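You operate a simulated robot arm through the tools that you are given. There is no shell and no other tool. Be economical: measure what you need, move in short steps, check, and stop when the job is done.

The job below is to be done with a simulated two-armed robot. You get a single attempt, and the scene is never put back.

Task
Take the red marker on the door end of the steel table and put it away on the bench end of the steel table. Then fetch the aluminium block with the largest size on its label from the door end of the steel table and set it on top of the blue box there. Then fetch the hub marked "15 T" from the door end of the steel table and set it on the yellow pad. Then take the orange tee key and leave it on the door end of the black table. Then take the white card on the bench end of the black table and put it away on the door end of the green table. Then take the tin labelled "primer" from the top of the grey stand and leave it on the shelf under the green table. The order counts. Set down upright: white card.

The check looks at the end state, three seconds after you hand in, the way a careful person would. Anything else that was tipped, shoved, dropped, spilled or broken makes it a failure.

Robot
Two 7-joint arms with three-finger grippers on one trunk, on a base that drives. Base frame: it is fixed to the floor where the robot stands at the start and does not move with it; the origin is under the middle of the robot, x ahead of it, y to its left, z up; the surface under the hand at the start is at about z = 800. Readings come in mm, rad, newtons and seconds.
The left shoulder is at the start at [82, 126, 1133], the right one opposite. With the tool pointing down near the work surface each hand reaches from about 400 to 860 mm from the robot's upright axis, wherever it stands, measured 20 degrees to its own side. Places, roughly: aluminium block [500, -250, 750]; bench end of the steel table [700, -1100, 800]; blue box (6x8x15 cm) [700, 200, 900]; blue tin, green primer tin [2500, -5250, 750]; door end of the black table [2700, -1600, 800]; door end of the green table [700, -2000, 800]; hub [500, 250, 750]; orange tee key (10x3x15 cm) [900, -2400, 900]; red marker [500, 0, 750]; shelf under the green table [700, -2600, 200]; white card [2500, -2500, 750]; yellow pad (8x8x2 cm) [1000, 200, 800]. Payload 2.94 kg a hand.
The TCP of each hand is the grasp point between the finger pads, 30 mm short of the fingertips. In the tool frame z runs along the fingers and y along their closing line. Largest opening 128 mm; the body of the gripper starts 93 mm behind the TCP.
Orientation is that of the tool frame in the base frame, as a unit quaternion [x, y, z, w]. With the fingers straight down and closing along the base's y, the tool's x points along the base's -x, its y along +y and its z along -z.

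Tools
- The arms move only by the tool nudge_tool. It takes "left_rows", "right_rows" or both (then of equal length, played together; a hand with none holds still); each is one flat list of numbers, 6 for each row, row after row: the shift along the tool's x, y, z in units of 300 mm (1.0 is 300 mm), then the turn, a rotation vector about the tool's x, y, z in units of 90 degrees (1.0 is 90 degrees). In form: [tx, ty, tz, rx, ry, rz, tx, ty, tz, rx, ry, rz, ...]. A call has 1 to 20 rows; each row is the pose to reach, as a shift and turn from the pose commanded when the call began, along the tool's axes at that moment. "left_grip" and "right_grip" are, for a hand that has rows, the finger opening in cm, from 0 to 12.8, set as the call begins (left out, the last holds). A call with a number of a shift or a turn outside -1 to 1 is refused whole. A row lasts 0.2 s, in which the tool goes at most 50 mm and 0.15 rad; a call with a longer step from one row to the next is refused whole, and so is a gripper value outside its range. A pose out of reach is approached as far as the arm can. The call stops where the force on the tool passes 40 N (or 10 N more than at its start, if that is more) or the arm is blocked; 0.2 s more then pass. Each finger halts on what it meets, pressing with about 24 N; the grip force reading is that of the motor and also rises with nothing between the fingers. The clock runs only during rows and for 0.2 s after the last one: add rows that repeat a pose to give the fingers time. It gives the time, the measured TCP pose, the force on the tool (base axes), the opening and the grip force at its end, in the units of the frame above (readings bear some noise), with the torque about the TCP (base axes, N m) and any sound that the robot's microphone picked up.
- Cameras (640 x 400 px; columns grow to the right, rows downward): "scene" is now at [210.1, -24.2, 1299.7]; the picture's right is [-0.28, -0.96, 0.00], its down [-0.52, 0.15, -0.84] and it looks along [0.81, -0.23, -0.54] (base axes); focal length 214 px, centre (320, 200). "left" rides on the left gripper at [69, 15, -120] in its tool frame; the picture's right is [-0.21, 0.98, 0.00], its down [-0.82, -0.18, -0.54] and it looks along [-0.53, -0.12, 0.84] (tool axes); focal length 251 px, centre (320, 200). "right" rides on the right gripper at [69, -15, -120] in its tool frame; the picture's right is [0.21, 0.98, 0.00], its down [-0.82, 0.18, -0.54] and it looks along [-0.53, 0.12, 0.84] (tool axes); focal length 251 px, centre (320, 200). There is no depth. A picture from a camera that has moved, and an enlarged one, comes with that camera's place and axes in the base frame and with its lens.
- snapshot(camera): a new picture of that camera. The clock stands still meanwhile.
- lift_body(by): slides the trunk up (or, below 0, down) by that many mm; the arms and the scene camera ride with it, the base frame stays. It gives what a move gives, with no picture.
- drive_base(legs): drives the robot by 1 to 6 legs, each [ahead, left, turn to the left] in mm, mm and rad, along the robot's own axes; the way and the turn of a leg run together, so that a leg with both is an arc; at most 1500 mm and 3.142 rad a leg. The arms and the cameras ride along, it lands a little off, and it stops where it bumps. It gives what a move gives.
- pan_tilt(pan, tilt): turns the head with the scene camera to pan (to the left, within 1.396 rad either way) and tilt (down, from -0.506 to 1.204), counted from straight ahead of the robot. It gives what a move gives.
- close_up(camera, box): a new picture of the part [left, top, right, bottom] of that camera's present view, enlarged. The clock stands still meanwhile.
- finish_job(): hands the job in; it is judged then, once.

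Go step by step. Nothing tells you exact positions but the pictures and the camera data: compare them with the known pose of the tool, close in by small moves and look again before you grip or let go. The budget is 186 turns and 154 pictures, counting those below and the enlarged ones. Unless the task says otherwise, let go and move clear before handing in, and close with one line.

The tools are called after "Request:" as name(argument=value, ...) on one line, values as JSON. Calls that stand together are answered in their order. nudge_tool: Moves the arms, as the interface text tells. Its arguments: {"type":"object","properties":{"left_rows":{"type":"array","items":{"type":"number"}},"left_grip":{"type":"number"},"right_rows":{"type":"array","items":{"type":"number"}},"right_grip":{"type":"number"}},"required":[]} The other tools are called the same way: lift_body (by) slides the trunk up or down; drive_base (legs) drives the base; pan_tilt (pan, tilt) turns the head that bears the scene camera; snapshot (camera) takes a picture; close_up (camera, box) takes an enlarged picture of a part of a camera's view; finish_job () hands the job in.

At the start:

```text
time: 0.0
left_eef_pos: [571.2, 310.5, 1139.9]
left_tool_rot: [-0.001, 1.0, 0.0, -0.001]
left_contact_force: [0.1, -0.3, -0.1]
left_wrist_torque: [0.04, -0.04, 0.0]
left_gripper_width: 127.6
left_gripper_force: 0.0
right_eef_pos: [390.0, -135.2, 1183.7]
right_tool_rot: [0.0, 1.0, 0.0, 0.002]
right_contact_force: [1.0, 0.0, 0.4]
right_wrist_torque: [-0.02, 0.03, -0.02]
right_gripper_width: 127.7
right_gripper_force: 0.1
trunk travel left (down, up): [-350.0, 197.0]
robot x, y, heading: [-0.5, 3.1, 0.002]
head pan, tilt: [-0.279, 0.572]
```

scene: 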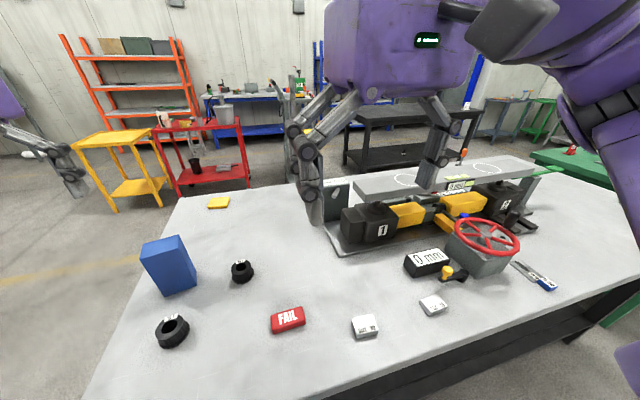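
right: 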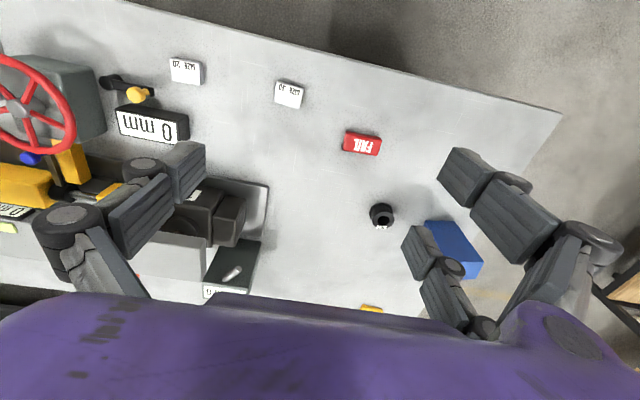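
left: 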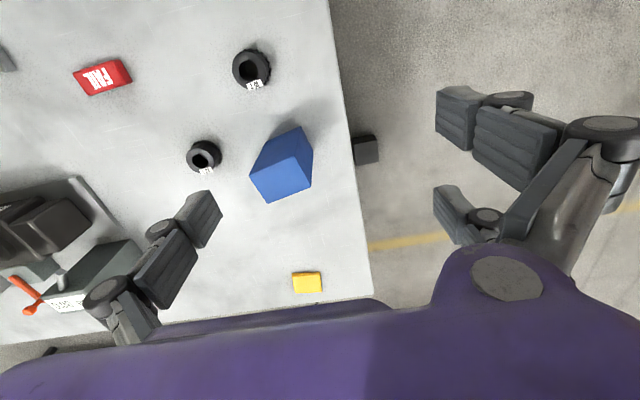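

The steel table is in front of me, with the red FAIL marker, two white-labelled aluminium blocks, two hubs, the blue box and the yellow pad. I'll read the labels up close first.

Request:
close_up(camera="scene", box=[330, 230, 490, 350])

Request:
close_up(camera="scene", box=[130, 230, 310, 360])

Request:
close_up(camera="right", box=[90, 30, 330, 180])

Request:
close_up(camera="left", box=[150, 20, 350, 220])

```text
3.33 times, centred on (410, 290) of scene
camera zoom: at [210.1, -24.2, 1299.7], right [-0.28, -0.96, 0.0], down [-0.52, 0.15, -0.84], along [0.81, -0.23, -0.54], focal length 715 px, centre (20, -100)
```

zoom: 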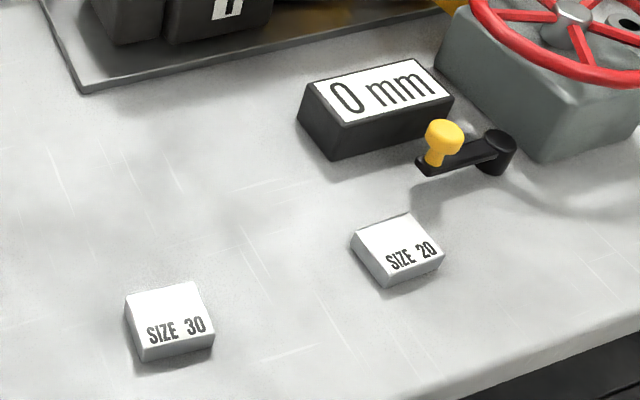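

```text
3.08 times, centred on (220, 295) of scene
camera zoom: at [210.1, -24.2, 1299.7], right [-0.28, -0.96, 0.0], down [-0.52, 0.15, -0.84], along [0.81, -0.23, -0.54], focal length 660 px, centre (628, -92)
```

zoom: 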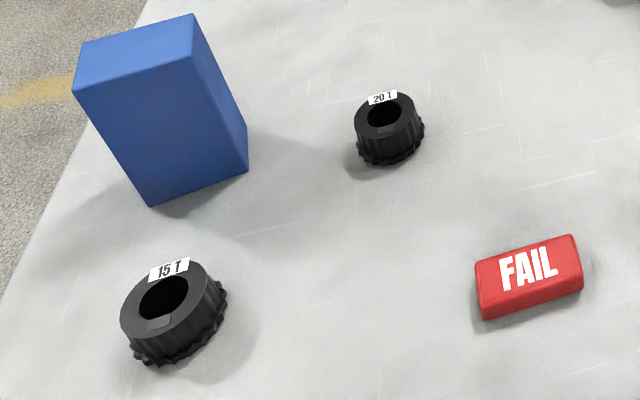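

```text
2.67 times, centred on (210, 105) of right
camera zoom: at [320.5, -149.5, 1304.4], right [-0.21, 0.98, 0.0], down [0.82, 0.18, 0.54], along [0.53, 0.12, -0.84], focal length 670 px, centre (613, 453)
```

zoom: 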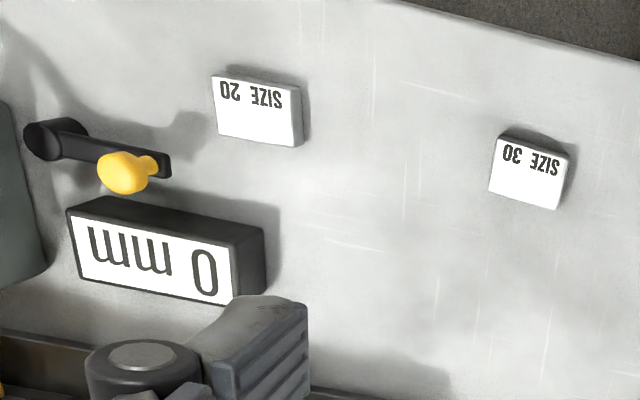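

```text
2.00 times, centred on (250, 120) of left
camera zoom: at [503.0, 325.8, 1260.4], right [0.21, 0.98, 0.0], down [0.82, -0.18, 0.54], along [0.53, -0.12, -0.84], focal length 503 px, centre (460, 360)
```

zoom: 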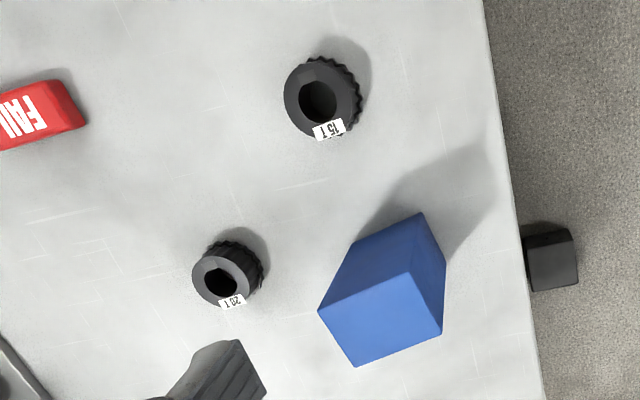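

The block marked SIZE 30 and the hub marked 15 T are identified. Next I'll look around towards the bench end and beyond.

Request:
pan_tilt(pan=-0.9, tilt=0.45)

Request:
snapshot(camera="scene")

Request:
pan_tilt(pan=-1.39, tilt=0.3)

Request:
snapshot(camera="scene")

```text
time: 1.0
left_eef_pos: [572.3, 311.3, 1138.4]
left_tool_rot: [0.0, 1.0, 0.0, 0.0]
left_contact_force: [-0.1, 0.6, -0.1]
left_wrist_torque: [-0.03, -0.01, 0.02]
left_gripper_width: 127.9
left_gripper_force: 0.1
right_eef_pos: [391.4, -134.2, 1183.7]
right_tool_rot: [0.0, 1.0, 0.0, 0.0]
right_contact_force: [0.8, 0.1, -0.5]
right_wrist_torque: [0.02, 0.0, 0.03]
right_gripper_width: 127.9
right_gripper_force: 0.0
trunk travel left (down, up): [-350.0, 197.0]
robot x, y, heading: [-0.4, 0.4, 0.0]
head pan, tilt: [-0.901, 0.45]
```

```text
146 pictures are left
camera scene: at [181.5, -71.5, 1310.7], right [-0.78, -0.62, 0.0], down [-0.27, 0.34, -0.9], along [0.56, -0.71, -0.44], focal length 214 px, centre (320, 200)
```

scene: 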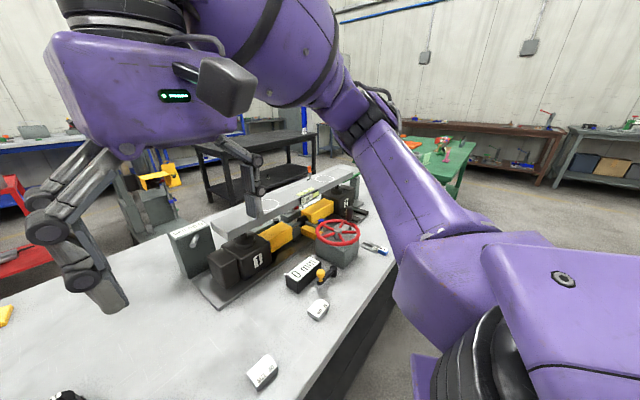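

```text
time: 1.9
left_eef_pos: [571.5, 310.8, 1139.4]
left_tool_rot: [0.0, 1.0, 0.0, 0.0]
left_contact_force: [0.1, 0.2, 0.3]
left_wrist_torque: [0.01, 0.02, -0.03]
left_gripper_width: 127.8
left_gripper_force: 0.0
right_eef_pos: [389.4, -134.1, 1184.6]
right_tool_rot: [0.0, 1.0, 0.0, -0.001]
right_contact_force: [-0.3, -0.5, 0.5]
right_wrist_torque: [0.0, 0.0, -0.03]
right_gripper_width: 128.0
right_gripper_force: 0.0
trunk travel left (down, up): [-350.0, 197.0]
robot x, y, heading: [0.1, 2.7, -0.0]
head pan, tilt: [-1.389, 0.3]
```

```text
145 pictures are left
camera scene: at [141.3, -91.3, 1324.6], right [-0.98, -0.18, 0.0], down [-0.05, 0.29, -0.96], along [0.17, -0.94, -0.3], focal length 214 px, centre (320, 200)
```

scene: 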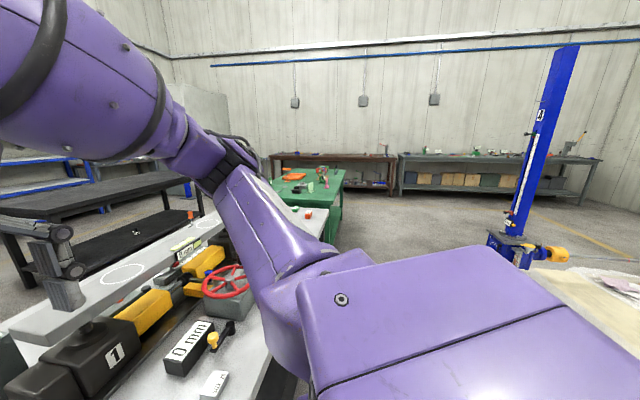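

The bench end is past the machine, and the green and black tables lie beyond that. I put the red marker at about (483, -26) with its long side along y, so I'll bring the right hand above it with the fingers closing along y.

Request:
nudge_tool(right_rows=[-0.05, 0.06, 0.13, 0, 0, 0, -0.1, 0.12, 0.26, 0, 0, 0, -0.15, 0.18, 0.39, 0, 0, 0, -0.2, 0.24, 0.52, 0, 0, 0, -0.25, 0.3, 0.65, 0, 0, 0, -0.31, 0.36, 0.78, 0, 0, 0, -0.31, 0.36, 0.9, 0, 0, 0], right_grip=12.8)

Request:
snapshot(camera="right")

Request:
pan_tilt(pan=-0.05, tilt=0.75)

Request:
snapshot(camera="scene")

```text
time: 3.5
left_eef_pos: [572.3, 310.8, 1138.7]
left_tool_rot: [0.0, 1.0, 0.0, 0.0]
left_contact_force: [-0.1, 0.4, 0.3]
left_wrist_torque: [0.01, 0.0, 0.02]
left_gripper_width: 127.8
left_gripper_force: 0.1
right_eef_pos: [483.5, -26.2, 914.4]
right_tool_rot: [0.0, 1.0, 0.0, 0.001]
right_contact_force: [-1.2, 0.1, -0.9]
right_wrist_torque: [-0.02, -0.05, -0.01]
right_gripper_width: 127.9
right_gripper_force: 0.1
trunk travel left (down, up): [-350.0, 197.0]
robot x, y, heading: [-1.5, 1.9, -0.001]
head pan, tilt: [-1.389, 0.3]
```

```text
144 pictures are left
camera right: at [414.1, -42.1, 1034.5], right [-0.21, 0.98, 0.0], down [0.82, 0.18, 0.54], along [0.53, 0.12, -0.84], focal length 251 px, centre (320, 200)
```

right: 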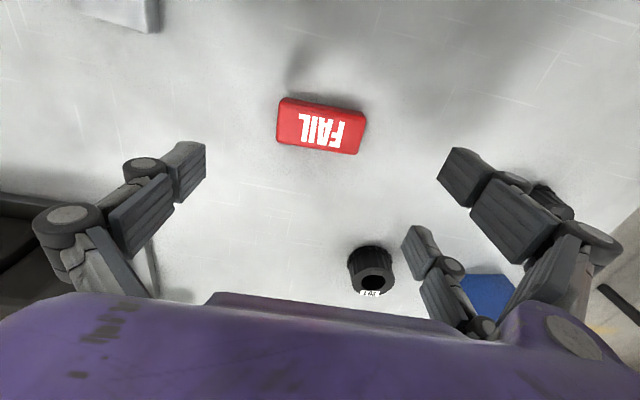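

```text
time: 5.0
left_eef_pos: [571.0, 311.0, 1138.5]
left_tool_rot: [0.0, 1.0, 0.0, 0.0]
left_contact_force: [-0.1, 0.0, 0.4]
left_wrist_torque: [-0.01, -0.02, 0.01]
left_gripper_width: 128.2
left_gripper_force: 0.0
right_eef_pos: [483.6, -26.3, 914.1]
right_tool_rot: [0.0, 1.0, 0.0, 0.001]
right_contact_force: [0.3, -0.6, 0.2]
right_wrist_torque: [0.0, 0.01, 0.01]
right_gripper_width: 128.2
right_gripper_force: 0.1
trunk travel left (down, up): [-350.0, 197.0]
robot x, y, heading: [0.1, -2.2, 0.0]
head pan, tilt: [-0.051, 0.75]
```

```text
143 pictures are left
camera scene: at [207.1, -3.8, 1284.3], right [-0.05, -1.0, 0.0], down [-0.68, 0.03, -0.73], along [0.73, -0.04, -0.68], focal length 214 px, centre (320, 200)
```

scene: 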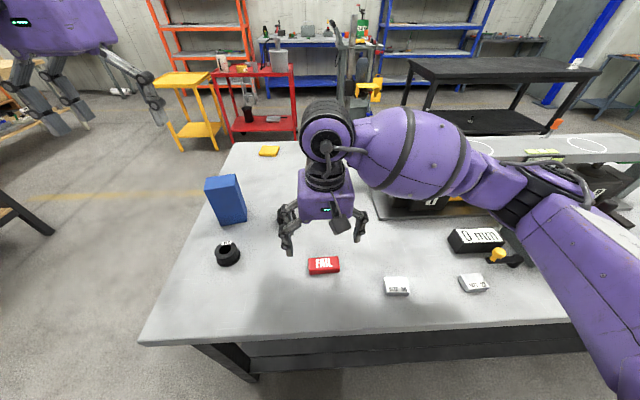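

The marker is centred near (478, -26) and the fingers straddle it along y. I'll go down and grip.

Request:
nudge_tool(right_rows=[0.017, 0, 0.1, 0, 0, 0, 0.017, 0, 0.2, 0, 0, 0, 0.017, 0, 0.26, 0, 0, 0])

Request:
snapshot(camera="right")

Request:
close_up(camera="scene", box=[240, 180, 420, 300])

```text
time: 5.8
left_eef_pos: [571.1, 311.2, 1139.9]
left_tool_rot: [0.0, 1.0, 0.0, 0.0]
left_contact_force: [0.0, -0.1, 0.4]
left_wrist_torque: [-0.01, -0.05, 0.0]
left_gripper_width: 128.4
left_gripper_force: 0.1
right_eef_pos: [478.5, -27.0, 836.5]
right_tool_rot: [0.0, 1.0, 0.0, 0.0]
right_contact_force: [-0.3, -0.2, -0.6]
right_wrist_torque: [-0.03, -0.01, -0.03]
right_gripper_width: 128.2
right_gripper_force: 0.0
trunk travel left (down, up): [-350.0, 197.0]
robot x, y, heading: [-1.3, -5.1, 0.001]
head pan, tilt: [-0.051, 0.75]
```

```text
142 pictures are left
camera right: at [408.8, -41.8, 955.8], right [-0.21, 0.98, 0.0], down [0.82, 0.18, 0.54], along [0.53, 0.12, -0.84], focal length 251 px, centre (320, 200)
```

right: 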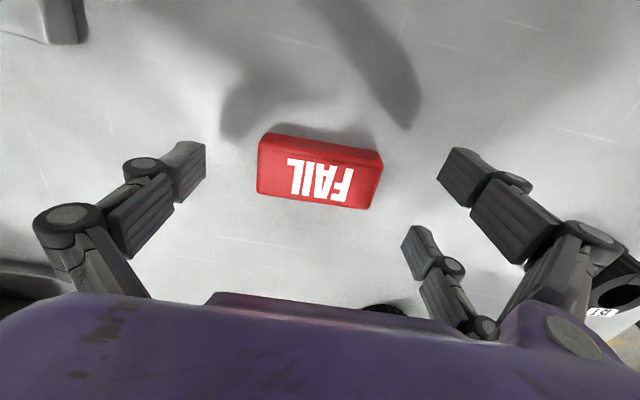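

```text
3.33 times, centred on (330, 240) of scene
camera zoom: at [207.2, -3.7, 1284.3], right [-0.05, -1.0, 0.0], down [-0.68, 0.03, -0.73], along [0.73, -0.04, -0.68], focal length 715 px, centre (287, 67)
```

zoom: 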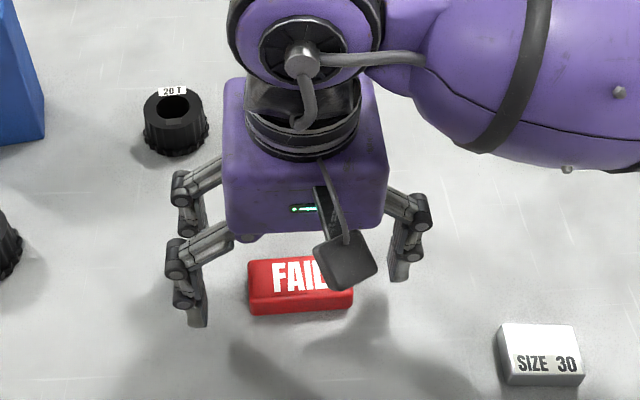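

The marker's top is at about z = 814, so I'll go 7 mm lower and close.

Request:
nudge_tool(right_rows=[0, 0, 0.023, 0, 0, 0])

Request:
nudge_tool(right_rows=[0, 0, 0, 0, 0, 0, 0, 0, 0, 0, 0, 0, 0, 0, 0, 0, 0, 0], right_grip=5.5)

Request:
snapshot(camera="right")

```text
time: 6.2
left_eef_pos: [570.8, 310.4, 1138.8]
left_tool_rot: [0.001, 1.0, -0.001, 0.0]
left_contact_force: [-0.2, 0.0, 0.2]
left_wrist_torque: [0.0, 0.02, -0.05]
left_gripper_width: 127.9
left_gripper_force: 0.0
right_eef_pos: [478.1, -26.8, 827.9]
right_tool_rot: [-0.001, 1.0, 0.001, 0.001]
right_contact_force: [-0.5, 0.6, -0.7]
right_wrist_torque: [-0.02, 0.0, -0.01]
right_gripper_width: 128.0
right_gripper_force: 0.0
trunk travel left (down, up): [-350.0, 197.0]
robot x, y, heading: [-0.4, -3.9, 0.001]
head pan, tilt: [-0.051, 0.75]
```

```text
time: 7.0
left_eef_pos: [571.6, 311.2, 1139.8]
left_tool_rot: [-0.001, 1.0, 0.001, 0.0]
left_contact_force: [-0.6, -0.2, 0.5]
left_wrist_torque: [0.01, -0.01, 0.0]
left_gripper_width: 128.4
left_gripper_force: 0.0
right_eef_pos: [478.1, -27.3, 829.7]
right_tool_rot: [0.0, 1.0, 0.001, 0.0]
right_contact_force: [-0.4, -0.4, 0.3]
right_wrist_torque: [0.0, 0.02, 0.02]
right_gripper_width: 74.9
right_gripper_force: 24.2
trunk travel left (down, up): [-350.0, 197.0]
robot x, y, heading: [2.7, 1.3, -0.002]
head pan, tilt: [-0.051, 0.75]
```

```text
140 pictures are left
camera right: at [408.7, -41.7, 949.4], right [-0.21, 0.98, 0.0], down [0.82, 0.18, 0.54], along [0.53, 0.12, -0.84], focal length 251 px, centre (320, 200)
```

right: 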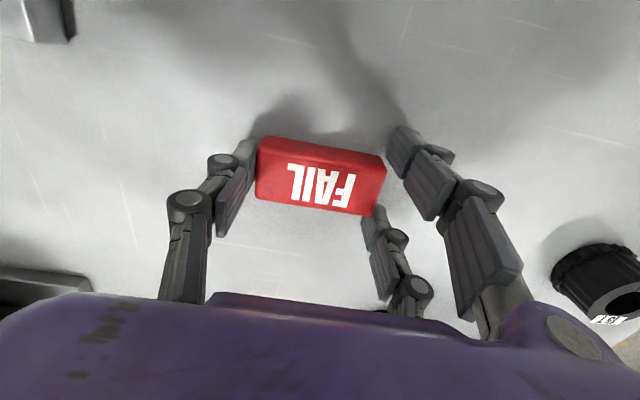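

The marker is gripped at 75 mm. I'll lift it and pull the hand back towards the robot before driving.

Request:
nudge_tool(right_rows=[0, 0, -0.1, 0, 0, 0, 0, 0, -0.25, 0, 0, 0, 0, 0, -0.4, 0, 0, 0, 0.03, 0, -0.55, 0, 0, 0, 0.08, -0.05, -0.7, 0, 0, 0, 0.13, -0.1, -0.83, 0, 0, 0, 0.18, -0.15, -0.95, 0, 0, 0, 0.23, -0.25, -1.0, 0, 0, 0, 0.25, -0.35, -1.0, 0, 0, 0])

Request:
pan_tilt(pan=-1.0, tilt=0.7)

Request:
snapshot(camera="scene")

Request:
snapshot(camera="right")

```text
time: 9.0
left_eef_pos: [570.4, 309.9, 1139.0]
left_tool_rot: [0.0, 1.0, -0.001, 0.0]
left_contact_force: [-0.3, 0.4, 0.2]
left_wrist_torque: [0.0, -0.03, -0.01]
left_gripper_width: 127.9
left_gripper_force: 0.1
right_eef_pos: [403.2, -133.5, 1129.9]
right_tool_rot: [0.0, 1.0, 0.0, 0.0]
right_contact_force: [-0.7, -0.9, 0.4]
right_wrist_torque: [0.01, 0.01, 0.01]
right_gripper_width: 55.1
right_gripper_force: 0.1
trunk travel left (down, up): [-350.0, 197.0]
robot x, y, heading: [-0.2, -0.7, -0.001]
head pan, tilt: [-0.051, 0.75]
```

```text
time: 10.3
left_eef_pos: [571.4, 311.4, 1139.6]
left_tool_rot: [0.0, 1.0, 0.001, 0.001]
left_contact_force: [0.0, 0.9, 1.0]
left_wrist_torque: [-0.02, 0.01, 0.02]
left_gripper_width: 128.2
left_gripper_force: 0.1
right_eef_pos: [403.6, -131.2, 1130.3]
right_tool_rot: [0.0, 1.0, 0.0, 0.0]
right_contact_force: [0.0, -0.1, 0.7]
right_wrist_torque: [0.02, -0.01, 0.01]
right_gripper_width: 55.0
right_gripper_force: 0.1
trunk travel left (down, up): [-350.0, 197.0]
robot x, y, heading: [-0.5, 3.7, -0.002]
head pan, tilt: [-1.0, 0.7]
```

```text
139 pictures are left
camera scene: at [170.3, -70.9, 1288.5], right [-0.84, -0.54, 0.0], down [-0.35, 0.54, -0.76], along [0.41, -0.64, -0.64], focal length 214 px, centre (320, 200)
```

scene: 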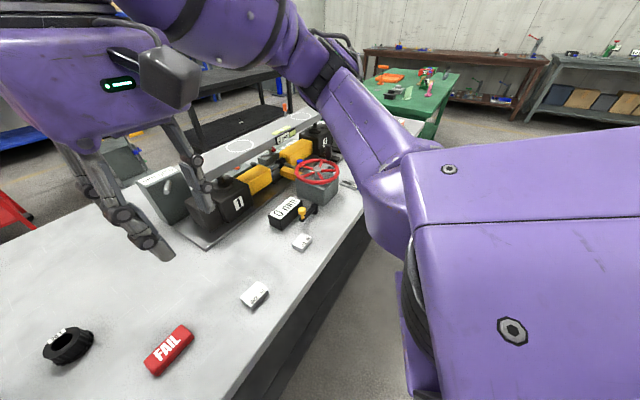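

```text
138 pictures are left
camera right: at [333.9, -146.3, 1249.9], right [-0.21, 0.98, 0.0], down [0.82, 0.18, 0.54], along [0.53, 0.12, -0.84], focal length 251 px, centre (320, 200)
```

right: 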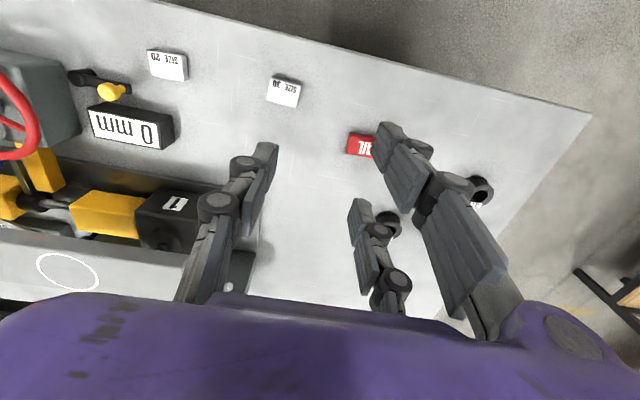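

The marker slipped out during the lift and is still lying about where it was. I'll open, come back over it and grip lower this time.

Request:
nudge_tool(right_rows=[0, 0, 0, 0, 0, 0, 0, 0, 0, 0, 0, 0, -0.05, 0.1, 0.05, 0, 0, 0, -0.1, 0.2, 0.15, 0, 0, 0, -0.15, 0.28, 0.28, 0, 0, 0, -0.2, 0.35, 0.4, 0, 0, 0, -0.25, 0.35, 0.55, 0, 0, 0, -0.25, 0.35, 0.7, 0, 0, 0, -0.25, 0.35, 0.8, 0, 0, 0], right_grip=12.8)

Request:
snapshot(camera="right")

```text
time: 12.3
left_eef_pos: [572.2, 311.5, 1139.0]
left_tool_rot: [0.0, 1.0, 0.0, 0.0]
left_contact_force: [-0.7, 1.9, 0.0]
left_wrist_torque: [-0.01, 0.02, 0.0]
left_gripper_width: 127.7
left_gripper_force: 0.0
right_eef_pos: [478.2, -27.1, 889.1]
right_tool_rot: [0.0, 1.0, 0.001, 0.001]
right_contact_force: [-0.4, 0.4, -0.3]
right_wrist_torque: [0.02, 0.02, 0.03]
right_gripper_width: 127.9
right_gripper_force: 0.0
trunk travel left (down, up): [-350.0, 197.0]
robot x, y, heading: [-3.3, 0.3, 0.002]
head pan, tilt: [-1.0, 0.7]
```

```text
137 pictures are left
camera right: at [409.1, -43.0, 1009.1], right [-0.21, 0.98, 0.0], down [0.82, 0.18, 0.54], along [0.53, 0.12, -0.84], focal length 251 px, centre (320, 200)
```

right: 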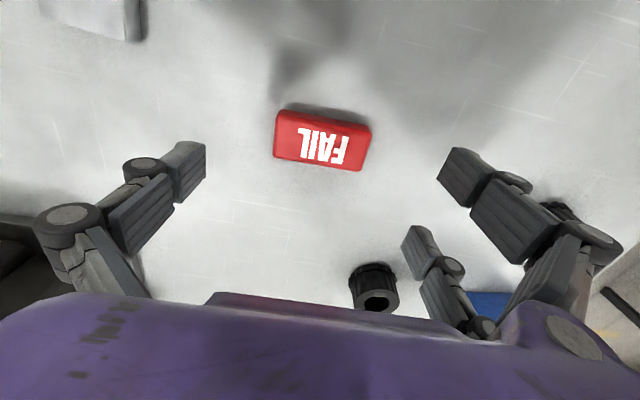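

It is in the same place. I'll go down gently to about z = 822, watching for contact.

Request:
nudge_tool(right_rows=[0.006, 0, 0.1, 0, 0, 0.03, 0.006, 0, 0.17, 0, 0, 0.03, 0.006, 0, 0.195, 0, 0, 0.03, 0.006, 0, 0.21, 0, 0, 0.03, 0.006, 0, 0.223, 0, 0, 0.03])

```text
time: 13.5
left_eef_pos: [571.9, 310.8, 1139.5]
left_tool_rot: [0.001, 1.0, 0.001, 0.0]
left_contact_force: [0.2, 0.0, -0.4]
left_wrist_torque: [0.02, 0.02, -0.02]
left_gripper_width: 127.9
left_gripper_force: 0.1
right_eef_pos: [476.5, -26.7, 822.5]
right_tool_rot: [0.025, 1.0, 0.0, -0.001]
right_contact_force: [-0.6, 0.1, 0.5]
right_wrist_torque: [0.02, -0.02, 0.01]
right_gripper_width: 128.2
right_gripper_force: 0.0
trunk travel left (down, up): [-350.0, 197.0]
robot x, y, heading: [0.1, 1.9, 0.005]
head pan, tilt: [-1.0, 0.7]
```

Request:
nudge_tool(right_rows=[0, 0, 0.012, 0, 0, -0.06, 0, 0, 0.022, 0, 0, -0.06, 0, 0, 0.03, 0, 0, -0.06, 0, 0, 0.038, 0, 0, -0.06])

Request:
snapshot(camera="right")

```text
time: 14.5
left_eef_pos: [572.0, 311.0, 1139.6]
left_tool_rot: [0.001, 1.0, -0.001, 0.001]
left_contact_force: [-0.1, 0.0, 0.8]
left_wrist_torque: [-0.01, 0.01, 0.01]
left_gripper_width: 127.9
left_gripper_force: 0.1
right_eef_pos: [476.3, -26.2, 810.7]
right_tool_rot: [-0.024, 1.0, 0.0, 0.0]
right_contact_force: [-0.4, -0.5, 0.2]
right_wrist_torque: [-0.04, -0.01, -0.02]
right_gripper_width: 127.9
right_gripper_force: 0.1
trunk travel left (down, up): [-350.0, 197.0]
robot x, y, heading: [-4.5, -0.1, 0.003]
head pan, tilt: [-1.0, 0.7]
```

```text
136 pictures are left
camera right: at [407.5, -44.9, 931.2], right [-0.26, 0.97, 0.0], down [0.81, 0.22, 0.54], along [0.52, 0.14, -0.84], focal length 251 px, centre (320, 200)
```

right: 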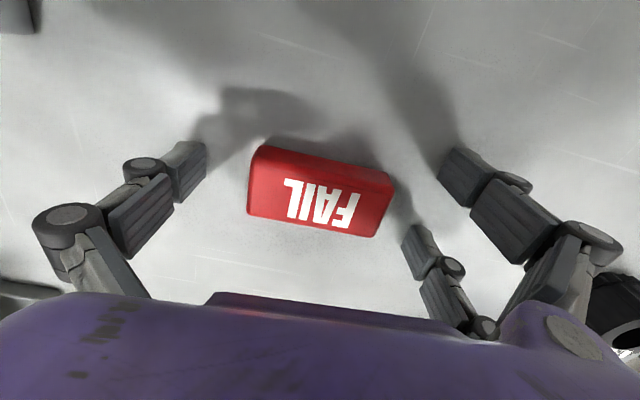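

Request:
nudge_tool(right_rows=[0, 0, 0.01, 0, 0, 0, 0, 0, 0.018, 0, 0, 0])

Request:
nudge_tool(right_rows=[0, 0, 0, 0, 0, 0, 0, 0, 0, 0, 0, 0, 0, 0, 0, 0, 0, 0, 0, 0, 0, 0, 0, 0], right_grip=4.0)

Request:
nudge_tool(right_rows=[0, 0, -0.05, 0, 0, 0, 0, 0, -0.1, 0, 0, 0, 0, 0, -0.2, 0, 0, 0])

Request:
snapshot(camera="right")

```text
time: 15.1
left_eef_pos: [570.2, 310.7, 1140.0]
left_tool_rot: [-0.001, 1.0, 0.0, 0.001]
left_contact_force: [0.4, 0.3, 1.4]
left_wrist_torque: [0.02, 0.0, 0.02]
left_gripper_width: 128.0
left_gripper_force: 0.0
right_eef_pos: [476.5, -26.6, 807.8]
right_tool_rot: [-0.024, 1.0, 0.0, 0.004]
right_contact_force: [-1.3, -4.9, 27.2]
right_wrist_torque: [-0.68, 0.42, -0.04]
right_gripper_width: 128.1
right_gripper_force: 0.6
trunk travel left (down, up): [-350.0, 197.0]
robot x, y, heading: [-1.7, 0.3, 0.002]
head pan, tilt: [-1.0, 0.7]
```

```text
time: 15.6
left_eef_pos: [567.9, 309.3, 1141.9]
left_tool_rot: [0.0, 1.0, -0.001, 0.001]
left_contact_force: [0.5, -0.7, -0.6]
left_wrist_torque: [-0.02, -0.08, 0.02]
left_gripper_width: 127.9
left_gripper_force: 0.0
right_eef_pos: [478.2, -26.8, 816.0]
right_tool_rot: [-0.023, 1.0, 0.003, 0.01]
right_contact_force: [-2.7, -9.7, 57.9]
right_wrist_torque: [-1.01, 1.15, 0.14]
right_gripper_width: 116.1
right_gripper_force: 44.9
trunk travel left (down, up): [-350.0, 197.0]
robot x, y, heading: [0.2, -2.1, -0.002]
head pan, tilt: [-1.0, 0.7]
stopped in row 2 (right hand): the force on the tool passed its limit at 44 N (the readings are from after the stop); the commanded pose is now the measured one
```

```text
time: 16.4
left_eef_pos: [571.1, 311.5, 1139.6]
left_tool_rot: [-0.001, 1.0, 0.0, 0.0]
left_contact_force: [0.9, -0.2, 0.3]
left_wrist_torque: [0.01, -0.02, -0.03]
left_gripper_width: 127.7
left_gripper_force: 0.0
right_eef_pos: [477.4, -26.1, 866.1]
right_tool_rot: [-0.023, 1.0, 0.001, 0.001]
right_contact_force: [0.2, 0.3, -0.7]
right_wrist_torque: [-0.04, -0.04, 0.02]
right_gripper_width: 73.8
right_gripper_force: 24.3
trunk travel left (down, up): [-350.0, 197.0]
robot x, y, heading: [1.7, 1.2, 0.002]
head pan, tilt: [-1.0, 0.7]
```

```text
135 pictures are left
camera right: at [407.3, -44.4, 986.9], right [-0.26, 0.97, 0.0], down [0.81, 0.22, 0.54], along [0.53, 0.14, -0.84], focal length 251 px, centre (320, 200)
```

right: 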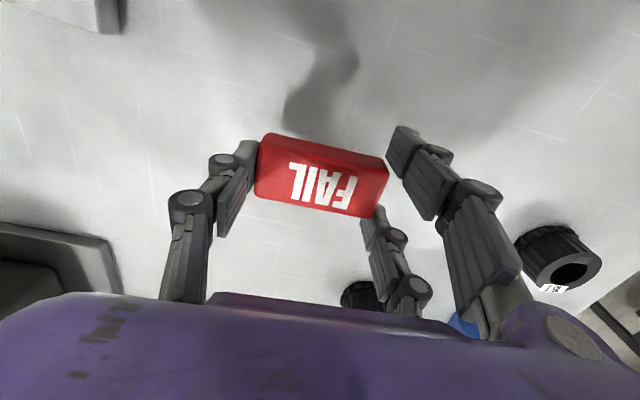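

The marker is now lifted and held at 74 mm. I'll raise it gently and pull back.

Request:
nudge_tool(right_rows=[0, 0, -0.1, 0, 0, 0, 0, 0, -0.2, 0, 0, 0, 0, 0, -0.3, 0, 0, 0, 0, 0, -0.4, 0, 0, 0, 0, 0, -0.5, 0, 0, 0, 0.05, -0.05, -0.6, 0, 0, 0, 0.1, -0.1, -0.7, 0, 0, 0, 0.15, -0.15, -0.8, 0, 0, 0, 0.2, -0.25, -0.87, 0, 0, 0, 0.25, -0.35, -0.87, 0, 0, 0])

Request:
snapshot(camera="right")

```text
time: 18.6
left_eef_pos: [570.9, 310.4, 1140.2]
left_tool_rot: [-0.001, 1.0, 0.0, 0.001]
left_contact_force: [1.2, 0.3, -0.5]
left_wrist_torque: [0.02, 0.0, 0.0]
left_gripper_width: 127.8
left_gripper_force: 0.1
right_eef_pos: [404.8, -139.1, 1126.7]
right_tool_rot: [-0.023, 1.0, 0.002, 0.002]
right_contact_force: [-0.8, -0.2, -1.0]
right_wrist_torque: [0.03, -0.04, -0.01]
right_gripper_width: 73.7
right_gripper_force: 23.9
trunk travel left (down, up): [-350.0, 197.0]
robot x, y, heading: [0.4, -0.4, 0.003]
head pan, tilt: [-1.0, 0.7]
```

```text
134 pictures are left
camera right: at [335.1, -156.8, 1247.7], right [-0.26, 0.97, 0.0], down [0.81, 0.22, 0.55], along [0.53, 0.14, -0.84], focal length 251 px, centre (320, 200)
```

right: 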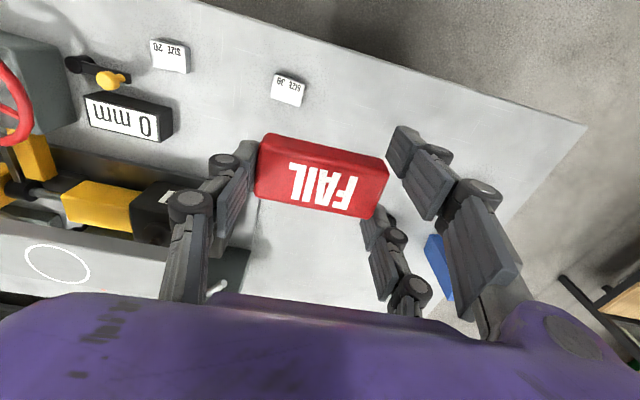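

The marker is held firmly. I'll drive right along the table and look at the bench end.

Request:
drive_base(legs=[[0, -800, 0]])

Request:
pan_tilt(pan=-0.35, tilt=0.7)

Request:
snapshot(camera="scene")

Request:
snapshot(camera="right")

```text
time: 26.0
left_eef_pos: [571.7, -487.9, 1140.5]
left_tool_rot: [0.001, 1.0, 0.0, 0.0]
left_contact_force: [0.7, -0.5, 0.3]
left_wrist_torque: [0.0, 0.0, 0.0]
left_gripper_width: 128.3
left_gripper_force: 0.1
right_eef_pos: [405.3, -936.3, 1128.9]
right_tool_rot: [-0.022, 1.0, 0.0, 0.003]
right_contact_force: [1.0, -0.1, -0.8]
right_wrist_torque: [-0.01, -0.02, 0.0]
right_gripper_width: 73.8
right_gripper_force: 24.2
trunk travel left (down, up): [-350.0, 197.0]
robot x, y, heading: [-3.0, -797.7, -0.003]
head pan, tilt: [-1.0, 0.7]
```

```text
time: 27.0
left_eef_pos: [571.3, -488.6, 1139.5]
left_tool_rot: [0.001, 1.0, 0.0, 0.0]
left_contact_force: [0.1, -0.3, 0.6]
left_wrist_torque: [0.01, 0.01, 0.04]
left_gripper_width: 127.9
left_gripper_force: 0.1
right_eef_pos: [404.3, -935.6, 1128.2]
right_tool_rot: [-0.023, 1.0, 0.001, 0.002]
right_contact_force: [0.9, -0.4, -0.1]
right_wrist_torque: [-0.02, 0.0, 0.0]
right_gripper_width: 74.0
right_gripper_force: 24.1
trunk travel left (down, up): [-350.0, 197.0]
robot x, y, heading: [-0.2, -801.6, 0.0]
head pan, tilt: [-0.351, 0.7]
```

```text
133 pictures are left
camera scene: at [203.4, -827.7, 1288.5], right [-0.35, -0.94, 0.0], down [-0.6, 0.22, -0.76], along [0.72, -0.26, -0.64], focal length 214 px, centre (320, 200)
```

scene: 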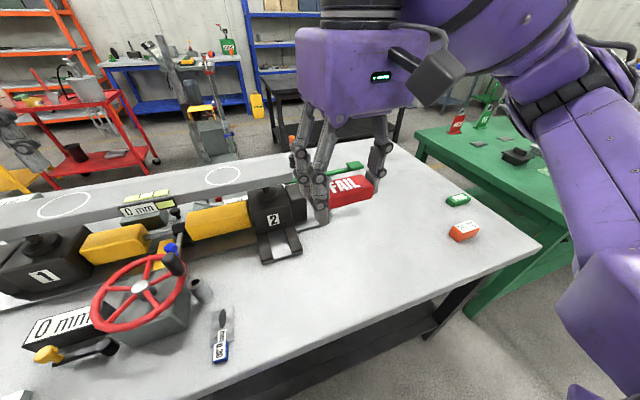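

```text
132 pictures are left
camera right: at [334.9, -954.4, 1247.5], right [-0.26, 0.97, 0.0], down [0.81, 0.22, 0.55], along [0.53, 0.14, -0.84], focal length 251 px, centre (320, 200)
```

right: 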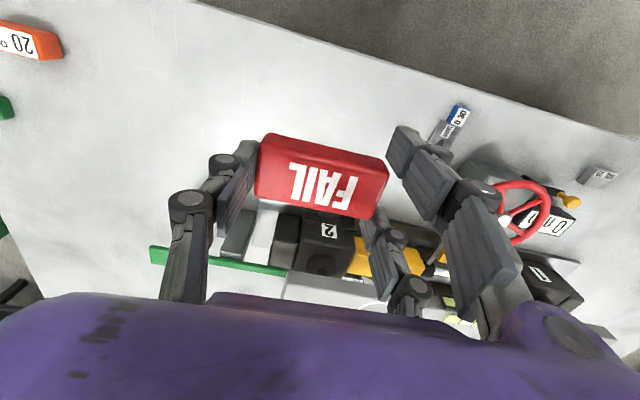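

The patch around (480, -1100) is free, between the machine and the orange part. I'll bring the marker above it.

Request:
nudge_tool(right_rows=[-0.05, -0.13, 0, 0, 0, 0, -0.1, -0.26, 0, 0, 0, 0, -0.15, -0.39, 0, 0, 0, 0, -0.2, -0.5, 0.05, 0, 0, 0, -0.227, -0.558, 0.18, 0, 0, 0, -0.227, -0.558, 0.32, 0, 0, 0, -0.227, -0.558, 0.46, 0, 0, 0, -0.227, -0.558, 0.6, 0, 0, 0, -0.227, -0.558, 0.74, 0, 0, 0, -0.227, -0.558, 0.85, 0, 0, 0])

Request:
snapshot(camera="right")

Request:
snapshot(camera="scene")

```text
time: 29.2
left_eef_pos: [572.1, -488.2, 1139.1]
left_tool_rot: [0.001, 1.0, 0.001, 0.001]
left_contact_force: [-0.1, -0.7, -0.1]
left_wrist_torque: [-0.02, -0.02, -0.03]
left_gripper_width: 128.0
left_gripper_force: 0.0
right_eef_pos: [481.3, -1099.7, 872.4]
right_tool_rot: [-0.022, 1.0, 0.001, 0.003]
right_contact_force: [0.7, 0.6, -0.6]
right_wrist_torque: [-0.01, 0.04, 0.01]
right_gripper_width: 73.6
right_gripper_force: 23.9
trunk travel left (down, up): [-350.0, 197.0]
robot x, y, heading: [-0.3, -799.3, -0.004]
head pan, tilt: [-0.351, 0.7]
```

```text
131 pictures are left
camera right: at [411.9, -1117.8, 992.0], right [-0.26, 0.97, 0.0], down [0.81, 0.22, 0.55], along [0.53, 0.14, -0.84], focal length 251 px, centre (320, 200)
```

right: 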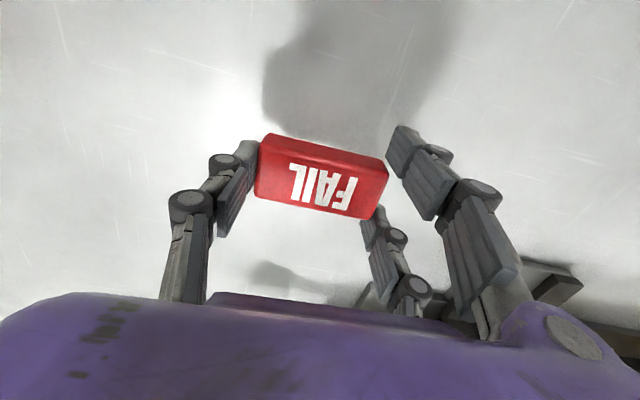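

```text
130 pictures are left
camera scene: at [203.6, -827.8, 1288.5], right [-0.35, -0.94, 0.0], down [-0.6, 0.22, -0.76], along [0.72, -0.26, -0.64], focal length 214 px, centre (320, 200)
```

scene: 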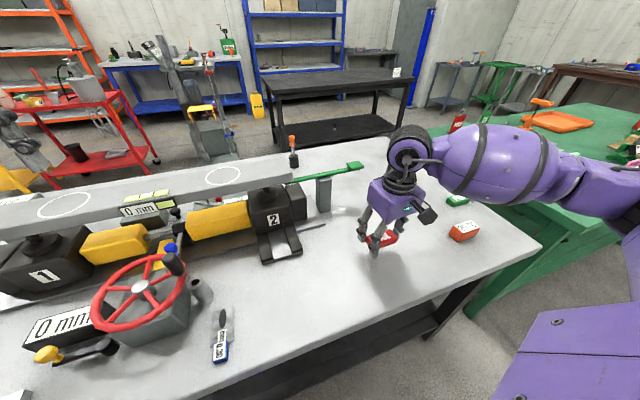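

The area is clear below, so I'll lower it slowly.

Request:
nudge_tool(right_rows=[0, 0, 0.08, 0, 0, 0, 0, 0, 0.14, 0, 0, 0, 0, 0, 0.16, 0, 0, 0, 0, 0, 0.173, 0, 0, 0])

```text
time: 30.3
left_eef_pos: [569.6, -489.0, 1140.1]
left_tool_rot: [0.001, 1.0, -0.001, 0.0]
left_contact_force: [1.5, 0.5, 0.0]
left_wrist_torque: [0.03, 0.0, -0.02]
left_gripper_width: 128.0
left_gripper_force: 0.0
right_eef_pos: [481.9, -1097.8, 827.5]
right_tool_rot: [-0.022, 1.0, 0.001, 0.007]
right_contact_force: [-11.7, 1.4, 23.3]
right_wrist_torque: [0.02, 0.84, -0.14]
right_gripper_width: 73.8
right_gripper_force: 24.1
trunk travel left (down, up): [-350.0, 197.0]
robot x, y, heading: [-0.3, -801.8, -0.004]
head pan, tilt: [-0.351, 0.7]
stopped in row 4 (right hand): the force on the tool passed its limit at 42 N (the readings are from after the stop); the commanded pose is now the measured one
```

Request:
nudge_tool(right_rows=[0, 0, -0.003, 0, 0, 0])

Request:
nudge_tool(right_rows=[0, 0, 0, 0, 0, 0, 0, 0, 0, 0, 0, 0, 0, 0, 0, 0, 0, 0], right_grip=12.8)

Request:
nudge_tool(right_rows=[0, 0, -0.15, 0, 0, 0, 0, 0, -0.3, 0, 0, 0, 0, 0, -0.45, 0, 0, 0, 0, 0, -0.6, 0, 0, 0, 0, 0, -0.75, 0, 0, 0, 0, 0, -0.9, 0, 0, 0, 0, 0, -1.0, 0, 0, 0])

Request:
snapshot(camera="right")

```text
time: 30.7
left_eef_pos: [569.9, -487.9, 1141.0]
left_tool_rot: [0.002, 1.0, 0.0, 0.001]
left_contact_force: [0.0, 0.2, -0.4]
left_wrist_torque: [-0.02, 0.01, 0.02]
left_gripper_width: 128.0
left_gripper_force: 0.1
right_eef_pos: [481.2, -1098.3, 827.7]
right_tool_rot: [-0.023, 1.0, 0.001, 0.007]
right_contact_force: [-9.8, 2.1, 20.2]
right_wrist_torque: [0.0, 0.76, -0.15]
right_gripper_width: 73.8
right_gripper_force: 24.2
trunk travel left (down, up): [-350.0, 197.0]
robot x, y, heading: [-3.0, -797.4, -0.002]
head pan, tilt: [-0.351, 0.7]
```

```text
time: 31.5
left_eef_pos: [571.9, -488.2, 1139.6]
left_tool_rot: [0.0, 1.0, 0.0, 0.001]
left_contact_force: [1.1, 0.0, -0.6]
left_wrist_torque: [0.0, 0.01, 0.03]
left_gripper_width: 128.0
left_gripper_force: 0.2
right_eef_pos: [484.3, -1099.3, 825.4]
right_tool_rot: [-0.023, 1.0, 0.001, 0.007]
right_contact_force: [-0.1, -0.3, -0.5]
right_wrist_torque: [-0.03, 0.01, -0.02]
right_gripper_width: 128.1
right_gripper_force: 0.0
trunk travel left (down, up): [-350.0, 197.0]
robot x, y, heading: [-1.7, -798.2, -0.009]
head pan, tilt: [-0.351, 0.7]
```

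```text
time: 33.1
left_eef_pos: [571.1, -488.2, 1138.8]
left_tool_rot: [0.001, 1.0, 0.001, 0.0]
left_contact_force: [-0.2, 0.3, -0.1]
left_wrist_torque: [-0.01, 0.01, -0.02]
left_gripper_width: 128.2
left_gripper_force: 0.0
right_eef_pos: [480.2, -1099.8, 1125.1]
right_tool_rot: [-0.023, 1.0, 0.002, 0.006]
right_contact_force: [0.3, 0.5, 0.2]
right_wrist_torque: [-0.02, 0.03, 0.05]
right_gripper_width: 127.8
right_gripper_force: 0.0
trunk travel left (down, up): [-350.0, 197.0]
robot x, y, heading: [0.7, -797.2, 0.003]
head pan, tilt: [-0.351, 0.7]
```

```text
129 pictures are left
camera right: at [409.8, -1118.4, 1245.6], right [-0.26, 0.97, 0.0], down [0.81, 0.22, 0.55], along [0.53, 0.14, -0.83], focal length 251 px, centre (320, 200)
```

right: 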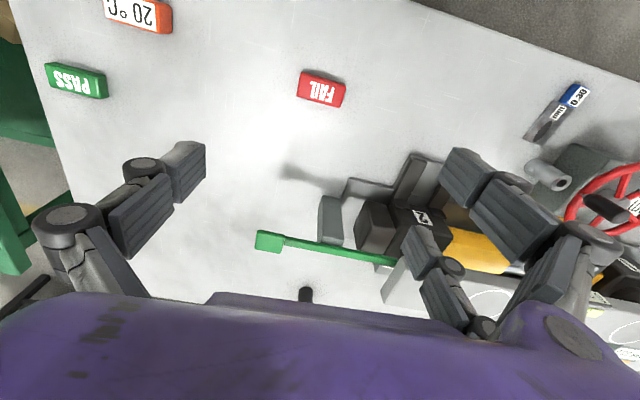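

The marker lies flat at (480, -1100). Now I'll drive back left to the block.

Request:
drive_base(legs=[[0, 800, 0]])

Request:
nudge_tool(right_rows=[0.05, 0.1, 0.1, 0, 0, 0.03, 0.1, 0.2, 0.2, 0, 0, 0.03, 0.16, 0.3, 0.3, 0, 0, 0.03, 0.18, 0.36, 0.4, 0, 0, 0.03, 0.18, 0.36, 0.55, 0, 0, 0.03, 0.18, 0.36, 0.65, 0, 0, 0.03])

Request:
snapshot(camera="right")

Request:
pan_tilt(pan=-0.1, tilt=0.75)

Request:
snapshot(camera="scene")

```text
time: 40.5
left_eef_pos: [577.6, 298.7, 1139.0]
left_tool_rot: [0.004, 1.0, -0.001, -0.001]
left_contact_force: [-0.4, 0.4, 0.3]
left_wrist_torque: [0.02, 0.01, -0.03]
left_gripper_width: 128.0
left_gripper_force: 0.1
right_eef_pos: [483.0, -311.5, 1125.3]
right_tool_rot: [-0.019, 1.0, 0.001, 0.007]
right_contact_force: [-0.5, 0.7, 0.7]
right_wrist_torque: [0.01, -0.04, 0.0]
right_gripper_width: 128.2
right_gripper_force: 0.0
trunk travel left (down, up): [-350.0, 197.0]
robot x, y, heading: [3.0, -1.8, -0.012]
head pan, tilt: [-0.351, 0.7]
```

```text
time: 41.9
left_eef_pos: [578.1, 300.4, 1140.1]
left_tool_rot: [0.004, 1.0, 0.0, 0.0]
left_contact_force: [1.2, 0.1, -0.6]
left_wrist_torque: [0.0, 0.01, -0.05]
left_gripper_width: 128.0
left_gripper_force: 0.1
right_eef_pos: [426.5, -204.9, 929.8]
right_tool_rot: [0.004, 1.0, 0.001, 0.007]
right_contact_force: [0.0, 0.0, 0.0]
right_wrist_torque: [0.0, 0.01, 0.0]
right_gripper_width: 128.0
right_gripper_force: 0.0
trunk travel left (down, up): [-350.0, 197.0]
robot x, y, heading: [5.5, -7.7, -0.011]
head pan, tilt: [-0.351, 0.7]
```

```text
128 pictures are left
camera right: at [355.5, -220.3, 1048.6], right [-0.21, 0.98, 0.0], down [0.82, 0.17, 0.55], along [0.54, 0.11, -0.83], focal length 251 px, centre (320, 200)
```

right: 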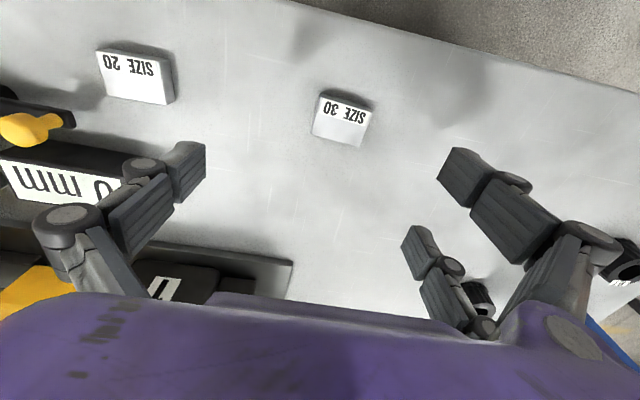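

```text
time: 42.6
left_eef_pos: [577.1, 299.1, 1139.3]
left_tool_rot: [0.003, 1.0, 0.0, 0.0]
left_contact_force: [0.4, 0.3, 0.4]
left_wrist_torque: [-0.02, 0.0, -0.04]
left_gripper_width: 128.1
left_gripper_force: 0.1
right_eef_pos: [426.5, -206.4, 929.2]
right_tool_rot: [0.004, 1.0, 0.001, 0.007]
right_contact_force: [-0.1, -0.6, 0.7]
right_wrist_torque: [0.01, -0.02, -0.03]
right_gripper_width: 128.2
right_gripper_force: 0.0
trunk travel left (down, up): [-350.0, 197.0]
robot x, y, heading: [4.7, -4.9, -0.008]
head pan, tilt: [-0.099, 0.75]
```

```text
127 pictures are left
camera scene: at [210.0, -16.3, 1284.3], right [-0.11, -0.99, 0.0], down [-0.68, 0.07, -0.73], along [0.73, -0.08, -0.68], focal length 214 px, centre (320, 200)
```

scene: 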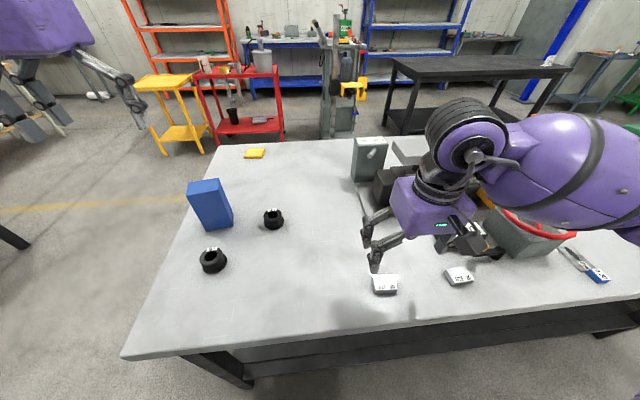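

The SIZE 30 block sits at about (420, -186), 50 by 40 mm and square with the table. I'll lower over it.

Request:
nudge_tool(right_rows=[0.02, 0.065, 0.1, 0, 0, 0, 0.02, 0.065, 0.2, 0, 0, 0, 0.02, 0.065, 0.3, 0, 0, 0])

Request:
snapshot(camera="right")

```text
time: 43.4
left_eef_pos: [577.4, 299.6, 1138.6]
left_tool_rot: [0.004, 1.0, 0.0, 0.0]
left_contact_force: [0.8, -0.4, -0.3]
left_wrist_torque: [0.04, 0.0, 0.0]
left_gripper_width: 128.0
left_gripper_force: 0.0
right_eef_pos: [421.6, -186.7, 839.6]
right_tool_rot: [0.004, 1.0, 0.002, 0.008]
right_contact_force: [0.4, 0.6, 0.7]
right_wrist_torque: [0.0, -0.01, 0.0]
right_gripper_width: 127.9
right_gripper_force: 0.0
trunk travel left (down, up): [-350.0, 197.0]
robot x, y, heading: [3.7, -5.0, -0.005]
head pan, tilt: [-0.099, 0.75]
```

```text
126 pictures are left
camera right: at [351.5, -201.2, 958.7], right [-0.21, 0.98, 0.0], down [0.82, 0.17, 0.55], along [0.54, 0.11, -0.83], focal length 251 px, centre (320, 200)
```

right: 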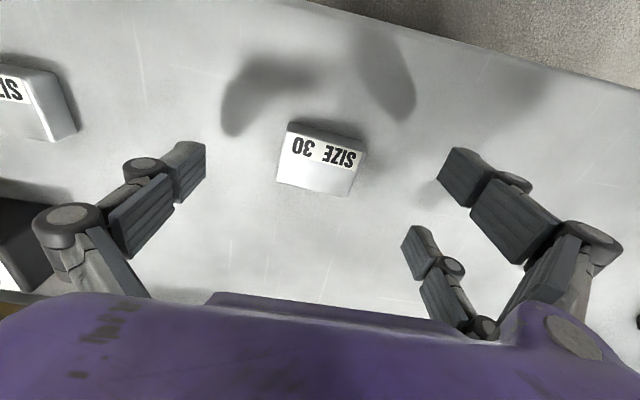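

Request:
nudge_tool(right_rows=[-0.007, 0, 0.03, 0, 0, 0, -0.007, 0, 0.058, 0, 0, 0])

Request:
nudge_tool(right_rows=[0, 0, 0, 0, 0, 0, 0, 0, 0, 0, 0, 0, 0, 0, 0, 0, 0, 0, 0, 0, 0, 0, 0, 0], right_grip=2.0)

Request:
snapshot(camera="right")

```text
time: 44.0
left_eef_pos: [578.3, 300.4, 1139.0]
left_tool_rot: [0.004, 1.0, 0.001, 0.0]
left_contact_force: [0.3, 0.0, 0.1]
left_wrist_torque: [-0.04, -0.01, 0.0]
left_gripper_width: 127.9
left_gripper_force: 0.1
right_eef_pos: [425.5, -185.9, 822.5]
right_tool_rot: [0.005, 1.0, 0.001, 0.007]
right_contact_force: [0.9, 0.0, 0.1]
right_wrist_torque: [-0.02, 0.01, 0.0]
right_gripper_width: 127.7
right_gripper_force: 0.1
trunk travel left (down, up): [-350.0, 197.0]
robot x, y, heading: [2.6, -9.1, -0.004]
head pan, tilt: [-0.099, 0.75]
```

```text
time: 44.7
left_eef_pos: [574.9, 301.1, 1142.1]
left_tool_rot: [0.004, 1.0, -0.001, 0.001]
left_contact_force: [0.5, -0.1, -0.1]
left_wrist_torque: [-0.02, 0.02, -0.01]
left_gripper_width: 127.9
left_gripper_force: 0.1
right_eef_pos: [426.7, -180.4, 830.7]
right_tool_rot: [0.002, 1.0, 0.007, 0.015]
right_contact_force: [-4.8, 5.7, 41.3]
right_wrist_torque: [0.47, 1.09, -0.19]
right_gripper_width: 48.7
right_gripper_force: 30.7
trunk travel left (down, up): [-350.0, 197.0]
robot x, y, heading: [0.6, 1.0, -0.007]
head pan, tilt: [-0.099, 0.75]
stopped in row 3 (right hand): the force on the tool passed its limit at 46 N (the readings are from after the stop); the commanded pose is now the measured one
```

```text
125 pictures are left
camera right: at [353.2, -197.9, 948.1], right [-0.21, 0.98, 0.01], down [0.81, 0.17, 0.57], along [0.55, 0.12, -0.82], focal length 251 px, centre (320, 200)
```

right: 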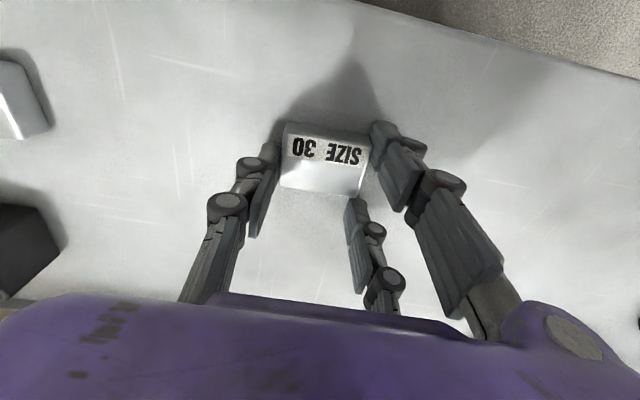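

The block is gripped at 49 mm, with the fingertips touching the table. I'll lift it slowly and check.

Request:
nudge_tool(right_rows=[0, 0, -0.02, 0, 0, 0, 0, 0, -0.06, 0, 0, 0, 0, 0, -0.13, 0, 0, 0, 0, 0, -0.22, 0, 0, 0, 0, 0, -0.32, 0, 0, 0])

Request:
snapshot(camera="right")

```text
time: 45.9
left_eef_pos: [576.6, 300.0, 1139.2]
left_tool_rot: [0.004, 1.0, 0.0, 0.0]
left_contact_force: [-0.6, -0.1, 0.3]
left_wrist_torque: [-0.01, 0.04, 0.0]
left_gripper_width: 128.0
left_gripper_force: 0.0
right_eef_pos: [424.7, -186.0, 922.4]
right_tool_rot: [0.003, 1.0, 0.003, 0.01]
right_contact_force: [0.6, -0.1, -1.7]
right_wrist_torque: [-0.02, -0.01, 0.02]
right_gripper_width: 48.5
right_gripper_force: 23.9
trunk travel left (down, up): [-350.0, 197.0]
robot x, y, heading: [3.4, -5.8, -0.01]
head pan, tilt: [-0.099, 0.75]
```

```text
124 pictures are left
camera right: at [352.8, -200.4, 1041.0], right [-0.21, 0.98, 0.0], down [0.81, 0.17, 0.56], along [0.55, 0.12, -0.83], focal length 251 px, centre (320, 200)
```

right: 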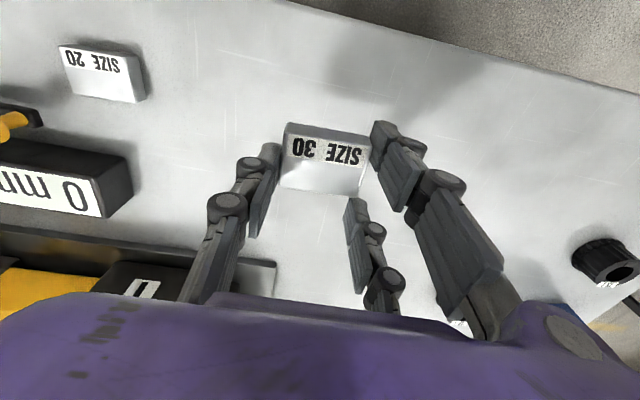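

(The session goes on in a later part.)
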